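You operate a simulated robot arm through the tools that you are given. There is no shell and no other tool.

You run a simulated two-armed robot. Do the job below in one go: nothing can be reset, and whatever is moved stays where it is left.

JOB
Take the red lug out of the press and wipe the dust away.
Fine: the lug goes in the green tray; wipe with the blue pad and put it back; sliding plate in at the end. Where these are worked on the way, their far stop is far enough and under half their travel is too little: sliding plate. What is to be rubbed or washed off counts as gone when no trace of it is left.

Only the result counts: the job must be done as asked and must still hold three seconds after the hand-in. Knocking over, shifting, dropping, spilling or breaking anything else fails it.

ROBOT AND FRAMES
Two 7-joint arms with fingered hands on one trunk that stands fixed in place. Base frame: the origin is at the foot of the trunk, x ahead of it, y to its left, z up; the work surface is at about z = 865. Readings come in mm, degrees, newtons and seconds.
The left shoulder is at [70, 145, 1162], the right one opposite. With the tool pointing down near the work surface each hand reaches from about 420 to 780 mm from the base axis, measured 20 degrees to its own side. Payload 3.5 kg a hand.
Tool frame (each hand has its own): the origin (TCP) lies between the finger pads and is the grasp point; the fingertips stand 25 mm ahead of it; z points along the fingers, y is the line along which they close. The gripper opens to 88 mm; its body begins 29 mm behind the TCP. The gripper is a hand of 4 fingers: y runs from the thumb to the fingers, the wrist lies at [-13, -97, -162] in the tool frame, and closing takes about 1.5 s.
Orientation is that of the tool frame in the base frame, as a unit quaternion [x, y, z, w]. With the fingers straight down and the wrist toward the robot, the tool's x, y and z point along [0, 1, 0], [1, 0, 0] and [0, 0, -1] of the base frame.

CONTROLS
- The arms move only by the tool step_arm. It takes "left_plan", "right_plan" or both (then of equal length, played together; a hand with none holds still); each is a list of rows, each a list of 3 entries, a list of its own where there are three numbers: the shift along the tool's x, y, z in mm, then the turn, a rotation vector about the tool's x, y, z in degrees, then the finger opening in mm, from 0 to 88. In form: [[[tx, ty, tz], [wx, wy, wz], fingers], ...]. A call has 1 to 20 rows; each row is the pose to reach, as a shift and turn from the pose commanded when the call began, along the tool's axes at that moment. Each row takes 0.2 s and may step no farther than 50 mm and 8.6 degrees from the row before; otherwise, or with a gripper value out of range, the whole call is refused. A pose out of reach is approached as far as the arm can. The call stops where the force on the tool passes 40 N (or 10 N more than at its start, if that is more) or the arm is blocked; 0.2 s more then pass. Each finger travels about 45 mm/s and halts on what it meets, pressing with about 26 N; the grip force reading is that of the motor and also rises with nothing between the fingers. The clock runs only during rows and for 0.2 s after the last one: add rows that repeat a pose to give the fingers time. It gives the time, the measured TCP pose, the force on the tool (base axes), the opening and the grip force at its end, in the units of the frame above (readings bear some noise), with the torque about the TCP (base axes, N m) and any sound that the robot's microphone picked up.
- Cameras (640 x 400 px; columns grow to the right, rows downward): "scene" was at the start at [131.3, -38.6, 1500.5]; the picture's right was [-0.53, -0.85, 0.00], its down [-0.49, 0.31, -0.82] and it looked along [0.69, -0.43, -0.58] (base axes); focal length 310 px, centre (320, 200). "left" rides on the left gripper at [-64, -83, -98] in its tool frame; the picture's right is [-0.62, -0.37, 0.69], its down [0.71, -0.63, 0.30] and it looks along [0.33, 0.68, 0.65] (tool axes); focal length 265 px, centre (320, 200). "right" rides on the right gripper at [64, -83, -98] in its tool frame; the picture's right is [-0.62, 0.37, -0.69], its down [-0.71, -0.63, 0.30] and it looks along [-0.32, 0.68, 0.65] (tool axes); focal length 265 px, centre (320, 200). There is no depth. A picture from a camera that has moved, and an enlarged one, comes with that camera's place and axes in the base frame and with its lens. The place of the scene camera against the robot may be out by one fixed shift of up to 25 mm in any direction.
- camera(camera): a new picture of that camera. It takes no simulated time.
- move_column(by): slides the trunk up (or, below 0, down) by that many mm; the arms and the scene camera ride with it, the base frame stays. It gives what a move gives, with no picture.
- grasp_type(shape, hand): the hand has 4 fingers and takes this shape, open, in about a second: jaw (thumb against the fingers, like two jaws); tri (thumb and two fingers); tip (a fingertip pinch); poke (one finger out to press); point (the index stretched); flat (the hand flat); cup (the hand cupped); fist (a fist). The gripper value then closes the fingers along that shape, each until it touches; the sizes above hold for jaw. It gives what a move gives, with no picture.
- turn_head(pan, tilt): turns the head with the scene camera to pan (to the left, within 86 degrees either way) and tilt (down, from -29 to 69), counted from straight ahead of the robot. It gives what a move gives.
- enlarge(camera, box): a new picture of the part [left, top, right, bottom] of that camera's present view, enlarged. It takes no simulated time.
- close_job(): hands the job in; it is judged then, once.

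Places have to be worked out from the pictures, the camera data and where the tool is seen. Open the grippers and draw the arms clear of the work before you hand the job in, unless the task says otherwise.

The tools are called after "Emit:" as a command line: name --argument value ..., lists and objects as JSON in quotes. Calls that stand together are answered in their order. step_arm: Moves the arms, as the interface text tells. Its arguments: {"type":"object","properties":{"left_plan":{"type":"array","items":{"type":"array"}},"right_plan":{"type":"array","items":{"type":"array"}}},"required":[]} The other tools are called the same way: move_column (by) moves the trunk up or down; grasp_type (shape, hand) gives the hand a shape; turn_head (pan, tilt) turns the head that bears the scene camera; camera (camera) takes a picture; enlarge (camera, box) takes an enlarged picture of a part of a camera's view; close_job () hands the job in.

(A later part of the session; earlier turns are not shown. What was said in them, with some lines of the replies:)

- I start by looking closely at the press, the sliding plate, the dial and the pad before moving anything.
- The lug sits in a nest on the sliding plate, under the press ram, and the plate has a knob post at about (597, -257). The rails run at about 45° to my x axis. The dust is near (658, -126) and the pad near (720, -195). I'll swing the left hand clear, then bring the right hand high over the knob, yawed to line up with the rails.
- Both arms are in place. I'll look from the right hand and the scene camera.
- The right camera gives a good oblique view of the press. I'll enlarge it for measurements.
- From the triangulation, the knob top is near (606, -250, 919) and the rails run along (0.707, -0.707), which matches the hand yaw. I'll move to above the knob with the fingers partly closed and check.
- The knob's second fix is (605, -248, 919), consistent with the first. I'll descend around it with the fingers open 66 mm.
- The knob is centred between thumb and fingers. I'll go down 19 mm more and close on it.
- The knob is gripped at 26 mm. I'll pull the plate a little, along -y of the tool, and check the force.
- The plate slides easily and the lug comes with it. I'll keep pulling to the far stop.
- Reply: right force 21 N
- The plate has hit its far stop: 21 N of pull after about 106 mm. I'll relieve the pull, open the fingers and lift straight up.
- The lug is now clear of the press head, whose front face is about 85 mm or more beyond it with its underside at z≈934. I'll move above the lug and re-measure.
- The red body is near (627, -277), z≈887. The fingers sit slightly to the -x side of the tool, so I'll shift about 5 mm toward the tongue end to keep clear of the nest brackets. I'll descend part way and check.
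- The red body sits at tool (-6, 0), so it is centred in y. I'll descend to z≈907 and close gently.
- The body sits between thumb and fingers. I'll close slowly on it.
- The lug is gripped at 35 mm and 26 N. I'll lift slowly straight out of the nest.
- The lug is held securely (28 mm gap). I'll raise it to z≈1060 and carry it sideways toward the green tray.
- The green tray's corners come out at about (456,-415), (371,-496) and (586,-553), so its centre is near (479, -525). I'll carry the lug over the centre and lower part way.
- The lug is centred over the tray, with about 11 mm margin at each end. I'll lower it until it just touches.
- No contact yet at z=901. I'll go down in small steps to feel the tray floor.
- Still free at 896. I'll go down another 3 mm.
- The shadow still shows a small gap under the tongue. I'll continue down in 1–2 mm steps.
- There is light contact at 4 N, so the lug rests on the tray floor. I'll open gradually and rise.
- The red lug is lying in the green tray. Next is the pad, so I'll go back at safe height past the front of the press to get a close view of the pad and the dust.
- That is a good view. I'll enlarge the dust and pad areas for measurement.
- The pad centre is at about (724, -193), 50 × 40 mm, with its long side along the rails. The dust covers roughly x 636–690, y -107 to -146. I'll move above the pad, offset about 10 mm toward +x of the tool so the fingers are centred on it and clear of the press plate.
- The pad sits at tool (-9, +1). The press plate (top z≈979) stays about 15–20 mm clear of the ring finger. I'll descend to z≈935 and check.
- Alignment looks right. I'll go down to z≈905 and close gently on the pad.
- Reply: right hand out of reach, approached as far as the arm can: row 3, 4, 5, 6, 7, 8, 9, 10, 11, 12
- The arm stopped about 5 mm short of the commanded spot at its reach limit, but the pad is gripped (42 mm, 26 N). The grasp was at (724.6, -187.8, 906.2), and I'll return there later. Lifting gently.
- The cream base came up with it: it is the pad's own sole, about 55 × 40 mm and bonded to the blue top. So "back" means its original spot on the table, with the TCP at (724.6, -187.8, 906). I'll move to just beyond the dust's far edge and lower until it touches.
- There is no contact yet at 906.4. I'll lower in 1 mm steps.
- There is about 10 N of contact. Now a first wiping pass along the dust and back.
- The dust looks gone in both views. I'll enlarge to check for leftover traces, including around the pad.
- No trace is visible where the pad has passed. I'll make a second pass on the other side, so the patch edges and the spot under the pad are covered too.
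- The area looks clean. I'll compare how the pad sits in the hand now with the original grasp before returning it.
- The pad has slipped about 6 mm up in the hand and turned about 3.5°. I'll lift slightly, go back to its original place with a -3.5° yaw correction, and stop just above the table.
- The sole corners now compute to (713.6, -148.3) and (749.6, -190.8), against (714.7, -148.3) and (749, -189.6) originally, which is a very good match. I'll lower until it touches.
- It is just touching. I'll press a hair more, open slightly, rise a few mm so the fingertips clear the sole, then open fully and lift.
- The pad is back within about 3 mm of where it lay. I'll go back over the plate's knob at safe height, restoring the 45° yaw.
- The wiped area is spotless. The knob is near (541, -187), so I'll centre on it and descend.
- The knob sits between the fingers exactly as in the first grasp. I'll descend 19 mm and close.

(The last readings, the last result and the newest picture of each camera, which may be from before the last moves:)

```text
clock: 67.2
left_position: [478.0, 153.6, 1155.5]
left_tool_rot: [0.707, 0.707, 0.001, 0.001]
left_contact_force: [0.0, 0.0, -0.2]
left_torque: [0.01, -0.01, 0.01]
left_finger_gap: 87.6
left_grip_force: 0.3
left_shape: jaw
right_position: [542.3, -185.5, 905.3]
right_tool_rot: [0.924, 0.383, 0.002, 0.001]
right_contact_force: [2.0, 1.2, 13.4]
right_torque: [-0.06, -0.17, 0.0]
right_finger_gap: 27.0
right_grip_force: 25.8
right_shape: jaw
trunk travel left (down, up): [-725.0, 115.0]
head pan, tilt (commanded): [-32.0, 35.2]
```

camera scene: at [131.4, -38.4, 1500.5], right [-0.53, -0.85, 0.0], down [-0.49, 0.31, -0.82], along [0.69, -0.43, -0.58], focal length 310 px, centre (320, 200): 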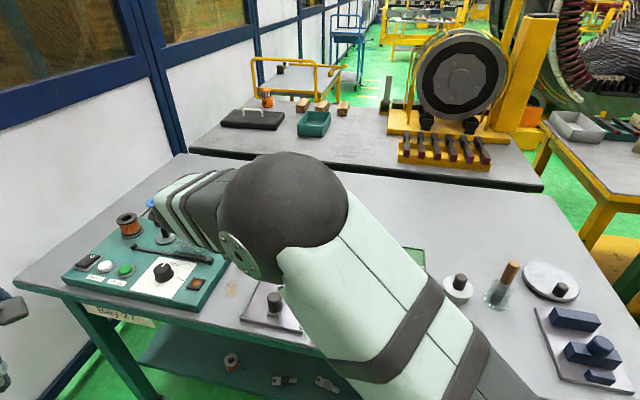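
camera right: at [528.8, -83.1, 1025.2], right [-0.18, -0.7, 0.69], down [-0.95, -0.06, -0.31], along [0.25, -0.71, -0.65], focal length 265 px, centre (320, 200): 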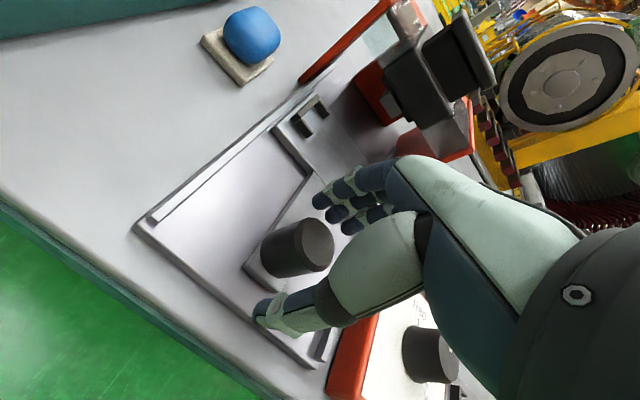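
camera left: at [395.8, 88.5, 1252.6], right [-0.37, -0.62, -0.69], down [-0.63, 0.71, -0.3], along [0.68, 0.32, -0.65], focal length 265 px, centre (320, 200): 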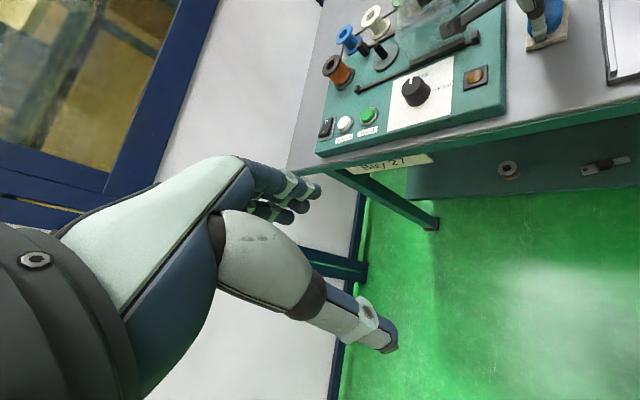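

The knob is gripped. I'll push the plate back in along +y, with the last few millimetres slow.

Emit:
step_arm --right_plan '[[[0, 6, -1], [0, 0, 0], 20], [[0, 14, -1], [0, 0, 0], 20], [[0, 22, -1], [0, 0, 0], 20], [[0, 30, -1], [0, 0, 0], 20], [[0, 38, -1], [0, 0, 0], 20], [[0, 46, -1], [0, 0, 0], 20], [[0, 54, -1], [0, 0, 0], 20], [[0, 62, -1], [0, 0, 0], 20], [[0, 70, -1], [0, 0, 0], 20], [[0, 76, -1], [0, 0, 0], 20], [[0, 81, -1], [0, 0, 0], 20], [[0, 85, -1], [0, 0, 0], 20], [[0, 88, -1], [0, 0, 0], 20], [[0, 88, -1], [0, 0, 0], 20]]'

Emit:
camera --camera "right"

```text
clock: 70.2
left_position: [479.5, 153.3, 1154.6]
left_tool_rot: [0.707, 0.707, 0.0, 0.001]
left_contact_force: [0.2, 0.6, -0.7]
left_torque: [-0.02, 0.03, -0.02]
left_finger_gap: 87.7
left_grip_force: 0.1
left_shape: jaw
right_position: [604.1, -247.6, 907.3]
right_tool_rot: [0.924, 0.383, 0.001, -0.001]
right_contact_force: [-1.0, -0.8, 0.6]
right_torque: [-0.06, -0.09, 0.01]
right_finger_gap: 26.8
right_grip_force: 26.0
right_shape: jaw
trunk travel left (down, up): [-725.0, 115.0]
head pan, tilt (commanded): [-32.0, 35.2]
```

```text
taken
camera right: at [590.5, -143.7, 1007.5], right [-0.18, -0.7, 0.69], down [-0.95, -0.06, -0.3], along [0.25, -0.71, -0.65], focal length 265 px, centre (320, 200)
```

right: 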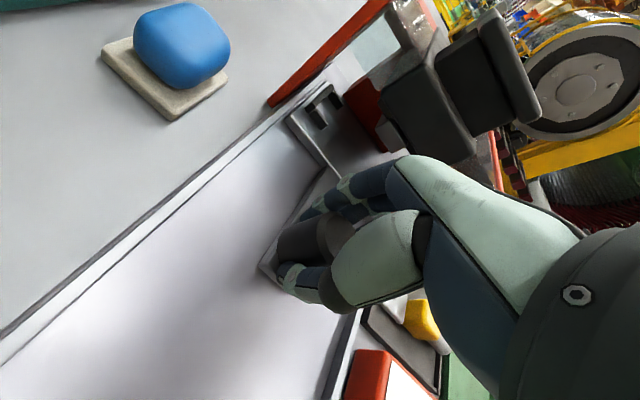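

It is nearly home with no stop felt yet. I'll push on in 1.5 mm steps until resistance.

Emit:
step_arm --right_plan '[[[0, 1.5, 0], [0, 0, 0], 20], [[0, 3, 0], [0, 0, 0], 20], [[0, 4.5, 0], [0, 0, 0], 20], [[0, 6, 0], [0, 0, 0], 20], [[0, 6, 0], [0, 0, 0], 20]]'

Emit:
camera --camera "right"

```text
clock: 71.4
left_position: [479.1, 154.2, 1155.0]
left_tool_rot: [0.706, 0.708, 0.0, 0.001]
left_contact_force: [0.0, 0.9, 0.5]
left_torque: [0.01, -0.02, 0.03]
left_finger_gap: 87.6
left_grip_force: 0.0
left_shape: jaw
right_position: [607.3, -249.5, 907.5]
right_tool_rot: [0.924, 0.383, -0.002, 0.0]
right_contact_force: [-8.1, 5.2, -2.3]
right_torque: [0.08, 0.15, -0.05]
right_finger_gap: 26.0
right_grip_force: 25.7
right_shape: jaw
trunk travel left (down, up): [-725.0, 115.0]
head pan, tilt (commanded): [-32.0, 35.2]
```

```text
taken
camera right: at [593.4, -146.1, 1007.8], right [-0.18, -0.7, 0.69], down [-0.95, -0.06, -0.3], along [0.25, -0.71, -0.65], focal length 265 px, centre (320, 200)
```

right: 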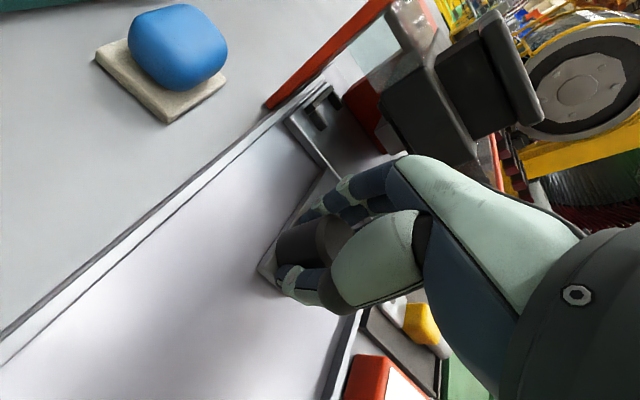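

About 10 N of resistance, so it is at the inner stop. I'll push slightly more to make sure it is seated.

Emit:
step_arm --right_plan '[[[0, 2, 0], [0, 0, 0], 20], [[0, 4, 0], [0, 0, 0], 20], [[0, 4, 0], [0, 0, 0], 20]]'

```text
clock: 72.2
left_position: [478.3, 155.4, 1155.7]
left_tool_rot: [0.706, 0.708, 0.001, 0.001]
left_contact_force: [-1.0, 0.8, -0.8]
left_torque: [0.0, 0.02, -0.02]
left_finger_gap: 87.7
left_grip_force: 0.0
left_shape: jaw
right_position: [609.1, -251.2, 908.0]
right_tool_rot: [0.924, 0.383, 0.0, 0.0]
right_contact_force: [-13.2, 10.2, -3.3]
right_torque: [0.23, 0.3, -0.03]
right_finger_gap: 25.4
right_grip_force: 26.0
right_shape: jaw
trunk travel left (down, up): [-725.0, 115.0]
head pan, tilt (commanded): [-32.0, 35.2]
```

It is firmly against the inner stop at 17 N. I'll open the fingers in place, without pulling back, and lift straight up.

Emit:
step_arm --right_plan '[[[0, 0, 0], [0, 0, 0], 30], [[0, 0, 0], [0, 0, 0], 40], [[0, 0, 0], [0, 0, 0], 52], [[0, 0, 0], [0, 0, 0], 66], [[0, 0, 0], [0, 0, 0], 66], [[0, 0, -10], [0, 0, 0], 66], [[0, 0, -35], [0, 0, 0], 66], [[0, 0, -70], [0, 0, 0], 66], [[0, 0, -110], [0, 0, 0], 66], [[0, 0, -110], [0, 0, 0], 66]]'

Emit:
camera --camera "right"

Emit:
enlarge --camera "right" --box '[150, 70, 350, 300]'

```text
clock: 74.4
left_position: [481.3, 152.9, 1154.7]
left_tool_rot: [0.707, 0.707, 0.001, 0.0]
left_contact_force: [0.8, -0.8, 0.5]
left_torque: [0.02, 0.01, -0.02]
left_finger_gap: 87.7
left_grip_force: 0.0
left_shape: jaw
right_position: [612.7, -255.0, 1017.1]
right_tool_rot: [0.924, 0.383, 0.0, 0.0]
right_contact_force: [0.1, -0.4, 0.7]
right_torque: [-0.01, 0.01, 0.0]
right_finger_gap: 65.8
right_grip_force: 0.0
right_shape: jaw
trunk travel left (down, up): [-725.0, 115.0]
head pan, tilt (commanded): [-32.0, 35.2]
```

```text
taken
camera right: at [599.1, -152.1, 1117.2], right [-0.18, -0.7, 0.69], down [-0.95, -0.06, -0.3], along [0.25, -0.71, -0.65], focal length 265 px, centre (320, 200)
```

right: 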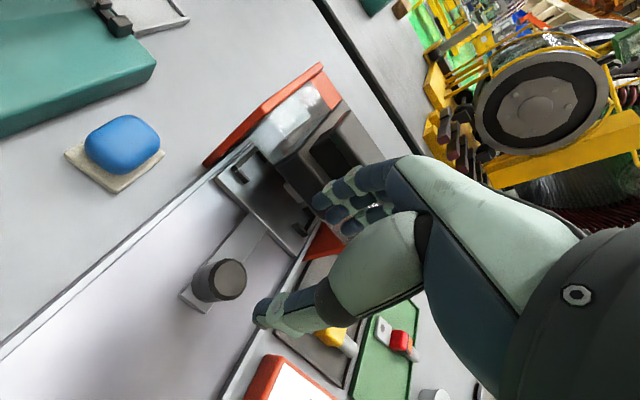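

```text
1.74 times, centred on (250, 185) of right
camera zoom: at [599.1, -152.1, 1117.2], right [-0.18, -0.7, 0.69], down [-0.95, -0.06, -0.3], along [0.25, -0.71, -0.65], focal length 462 px, centre (442, 226)
```

zoom: 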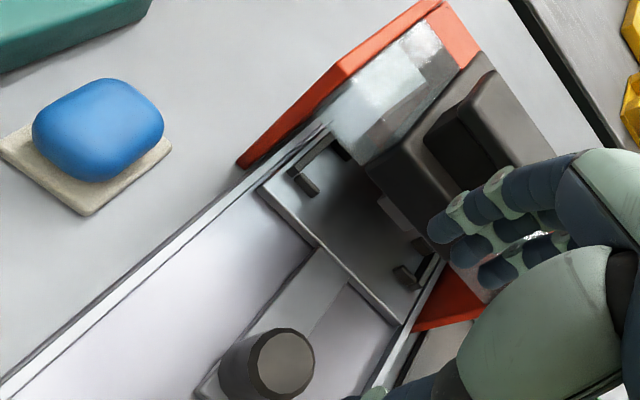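

The plate is in, with the knob back at about (604, -251) as at the start. I'll withdraw the right arm up and back to near its starting pose with the hand open.

Emit:
step_arm --right_plan '[[[0, -5, -30], [0, 0, 0], 75], [[0, -10, -60], [0, 0, 0], 88], [[-20, -15, -85], [0, 0, -5], 88], [[-50, -20, -105], [0, 0, -10], 88], [[-80, -25, -120], [0, 0, -15], 88], [[-110, -30, -135], [0, 0, -20], 88], [[-140, -35, -150], [0, 0, -25], 88], [[-170, -40, -160], [0, 0, -30], 88], [[-200, -45, -165], [0, 0, -35], 88], [[-225, -50, -170], [0, 0, -40], 88], [[-250, -52, -173], [0, 0, -45], 88], [[-250, -52, -173], [0, 0, -45], 88], [[-250, -52, -173], [0, 0, -45], 88]]'

Emit:
camera --camera "scene"

Emit:
enlarge --camera "scene" --box '[180, 180, 340, 340]'

Emit:
enlarge --camera "scene" --box '[300, 200, 480, 360]'

Emit:
camera --camera "right"

```text
clock: 77.2
left_position: [480.3, 153.4, 1154.4]
left_tool_rot: [0.707, 0.707, 0.0, 0.0]
left_contact_force: [-0.8, 0.8, 0.3]
left_torque: [0.0, -0.01, 0.02]
left_finger_gap: 87.5
left_grip_force: 0.1
left_shape: jaw
right_position: [431.0, -386.3, 1184.4]
right_tool_rot: [0.707, 0.708, 0.0, -0.001]
right_contact_force: [-0.4, 0.0, 0.7]
right_torque: [-0.02, 0.02, -0.02]
right_finger_gap: 87.4
right_grip_force: 0.1
right_shape: jaw
right hand out of reach, approached as far as the arm can: row 10, 11, 12, 13
trunk travel left (down, up): [-725.0, 115.0]
head pan, tilt (commanded): [-32.0, 35.2]
```

```text
taken
camera scene: at [131.3, -38.8, 1500.4], right [-0.53, -0.85, 0.0], down [-0.49, 0.31, -0.82], along [0.69, -0.43, -0.58], focal length 310 px, centre (320, 200)
```

scene: 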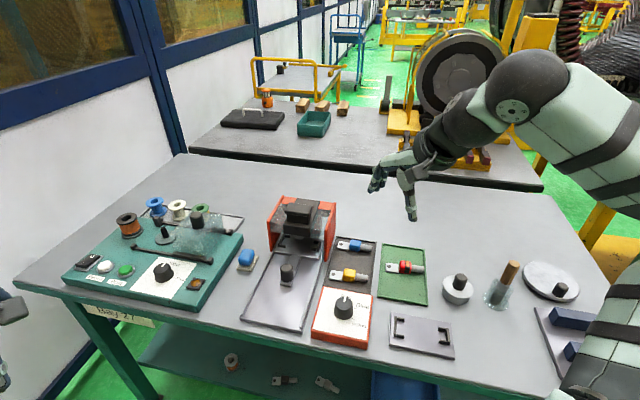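

```text
2.50 times, centred on (260, 260) of scene
camera zoom: at [131.3, -38.8, 1500.4], right [-0.53, -0.85, 0.0], down [-0.49, 0.31, -0.82], along [0.69, -0.43, -0.58], focal length 776 px, centre (470, 50)
```

zoom: 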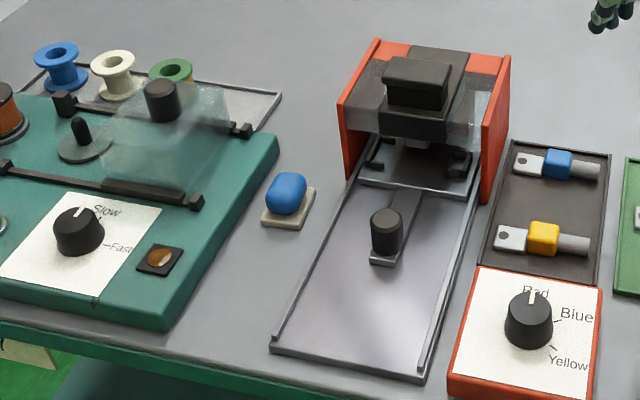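

```text
2.50 times, centred on (390, 280) of scene
camera zoom: at [131.3, -38.8, 1500.4], right [-0.53, -0.85, 0.0], down [-0.49, 0.31, -0.82], along [0.69, -0.43, -0.58], focal length 776 px, centre (145, 0)
```

zoom: 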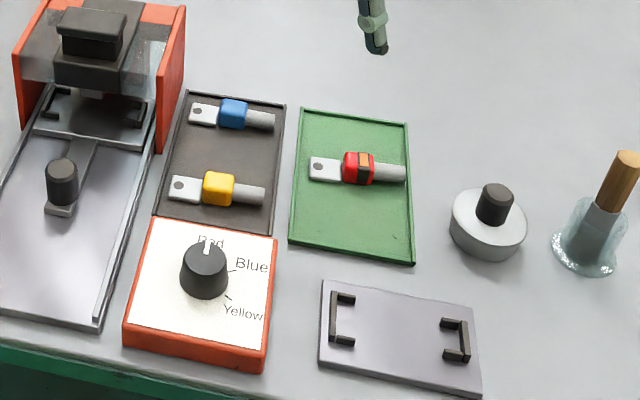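

```text
taken
camera right: at [347.8, -321.1, 1282.8], right [0.37, -0.62, 0.69], down [-0.63, -0.71, -0.3], along [0.68, -0.32, -0.65], focal length 265 px, centre (320, 200)
```

right: 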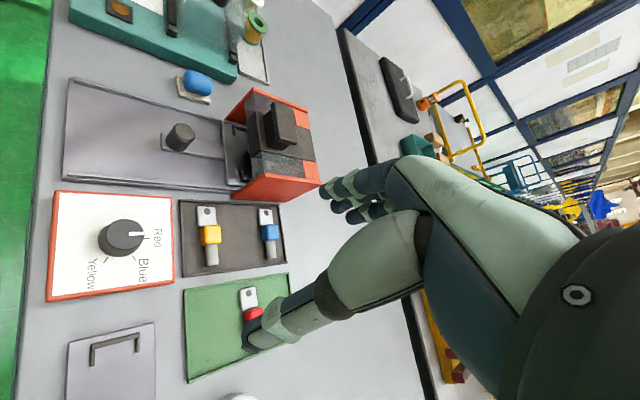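

Everything looks right. As a last check I'll take the same crops as at the start, to compare the plate and pad positions and look for leftover dust.

Emit:
enlarge --camera "scene" --box '[220, 180, 380, 280]'

Emit:
enlarge --camera "scene" --box '[200, 240, 280, 320]'

```text
4.00 times, centred on (300, 230) of scene
camera zoom: at [131.3, -38.8, 1500.4], right [-0.53, -0.85, 0.0], down [-0.49, 0.31, -0.82], along [0.69, -0.43, -0.58], focal length 1241 px, centre (400, 80)
```

zoom: 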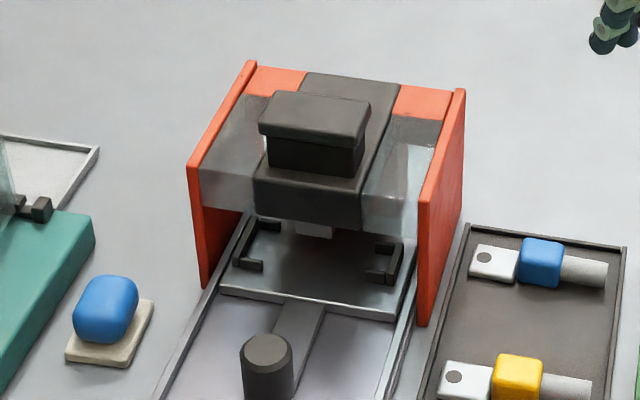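

```text
5.00 times, centred on (240, 280) of scene
camera zoom: at [131.3, -38.8, 1500.4], right [-0.53, -0.85, 0.0], down [-0.49, 0.31, -0.82], along [0.69, -0.43, -0.58], focal length 1551 px, centre (720, -200)
```

zoom: 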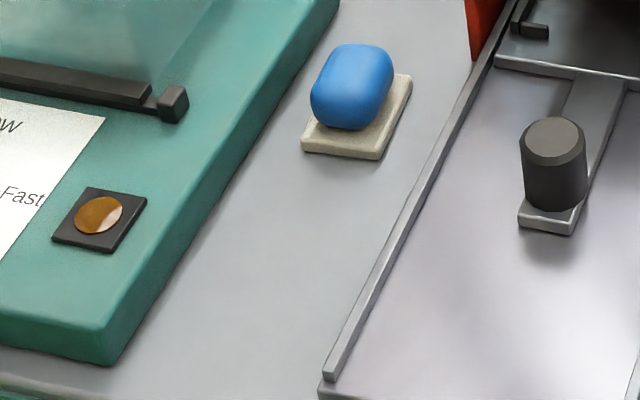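

The plate matches its starting picture exactly, the pad is within about 4 mm of its place, and no dust is left. The lug is in the green tray and both arms are clear with hands open, so I'm handing in.

Emit:
close_job

```text
The job is handed in.
```

The job is handed in. The red lug is in the green tray, the dust is wiped away, and the sliding plate is back in the press.

- **Lug:** I pulled the plate to its far stop, lifted the lug out of the nest and set it down in the tray, inside all four walls.
- **Dust:** I wiped the patch with the blue pad in two passes. No trace showed in the enlarged pictures afterwards.
- **Pad:** It is back in its original place, within about 4 mm and with the same orientation. Its cream base is part of the pad, so both were lifted and returned together.
- **Plate:** I pushed it in against the inner stop, and it matches the starting picture.

Both arms are clear of the work with the hands open, and the final pictures show nothing else moved or knocked over.
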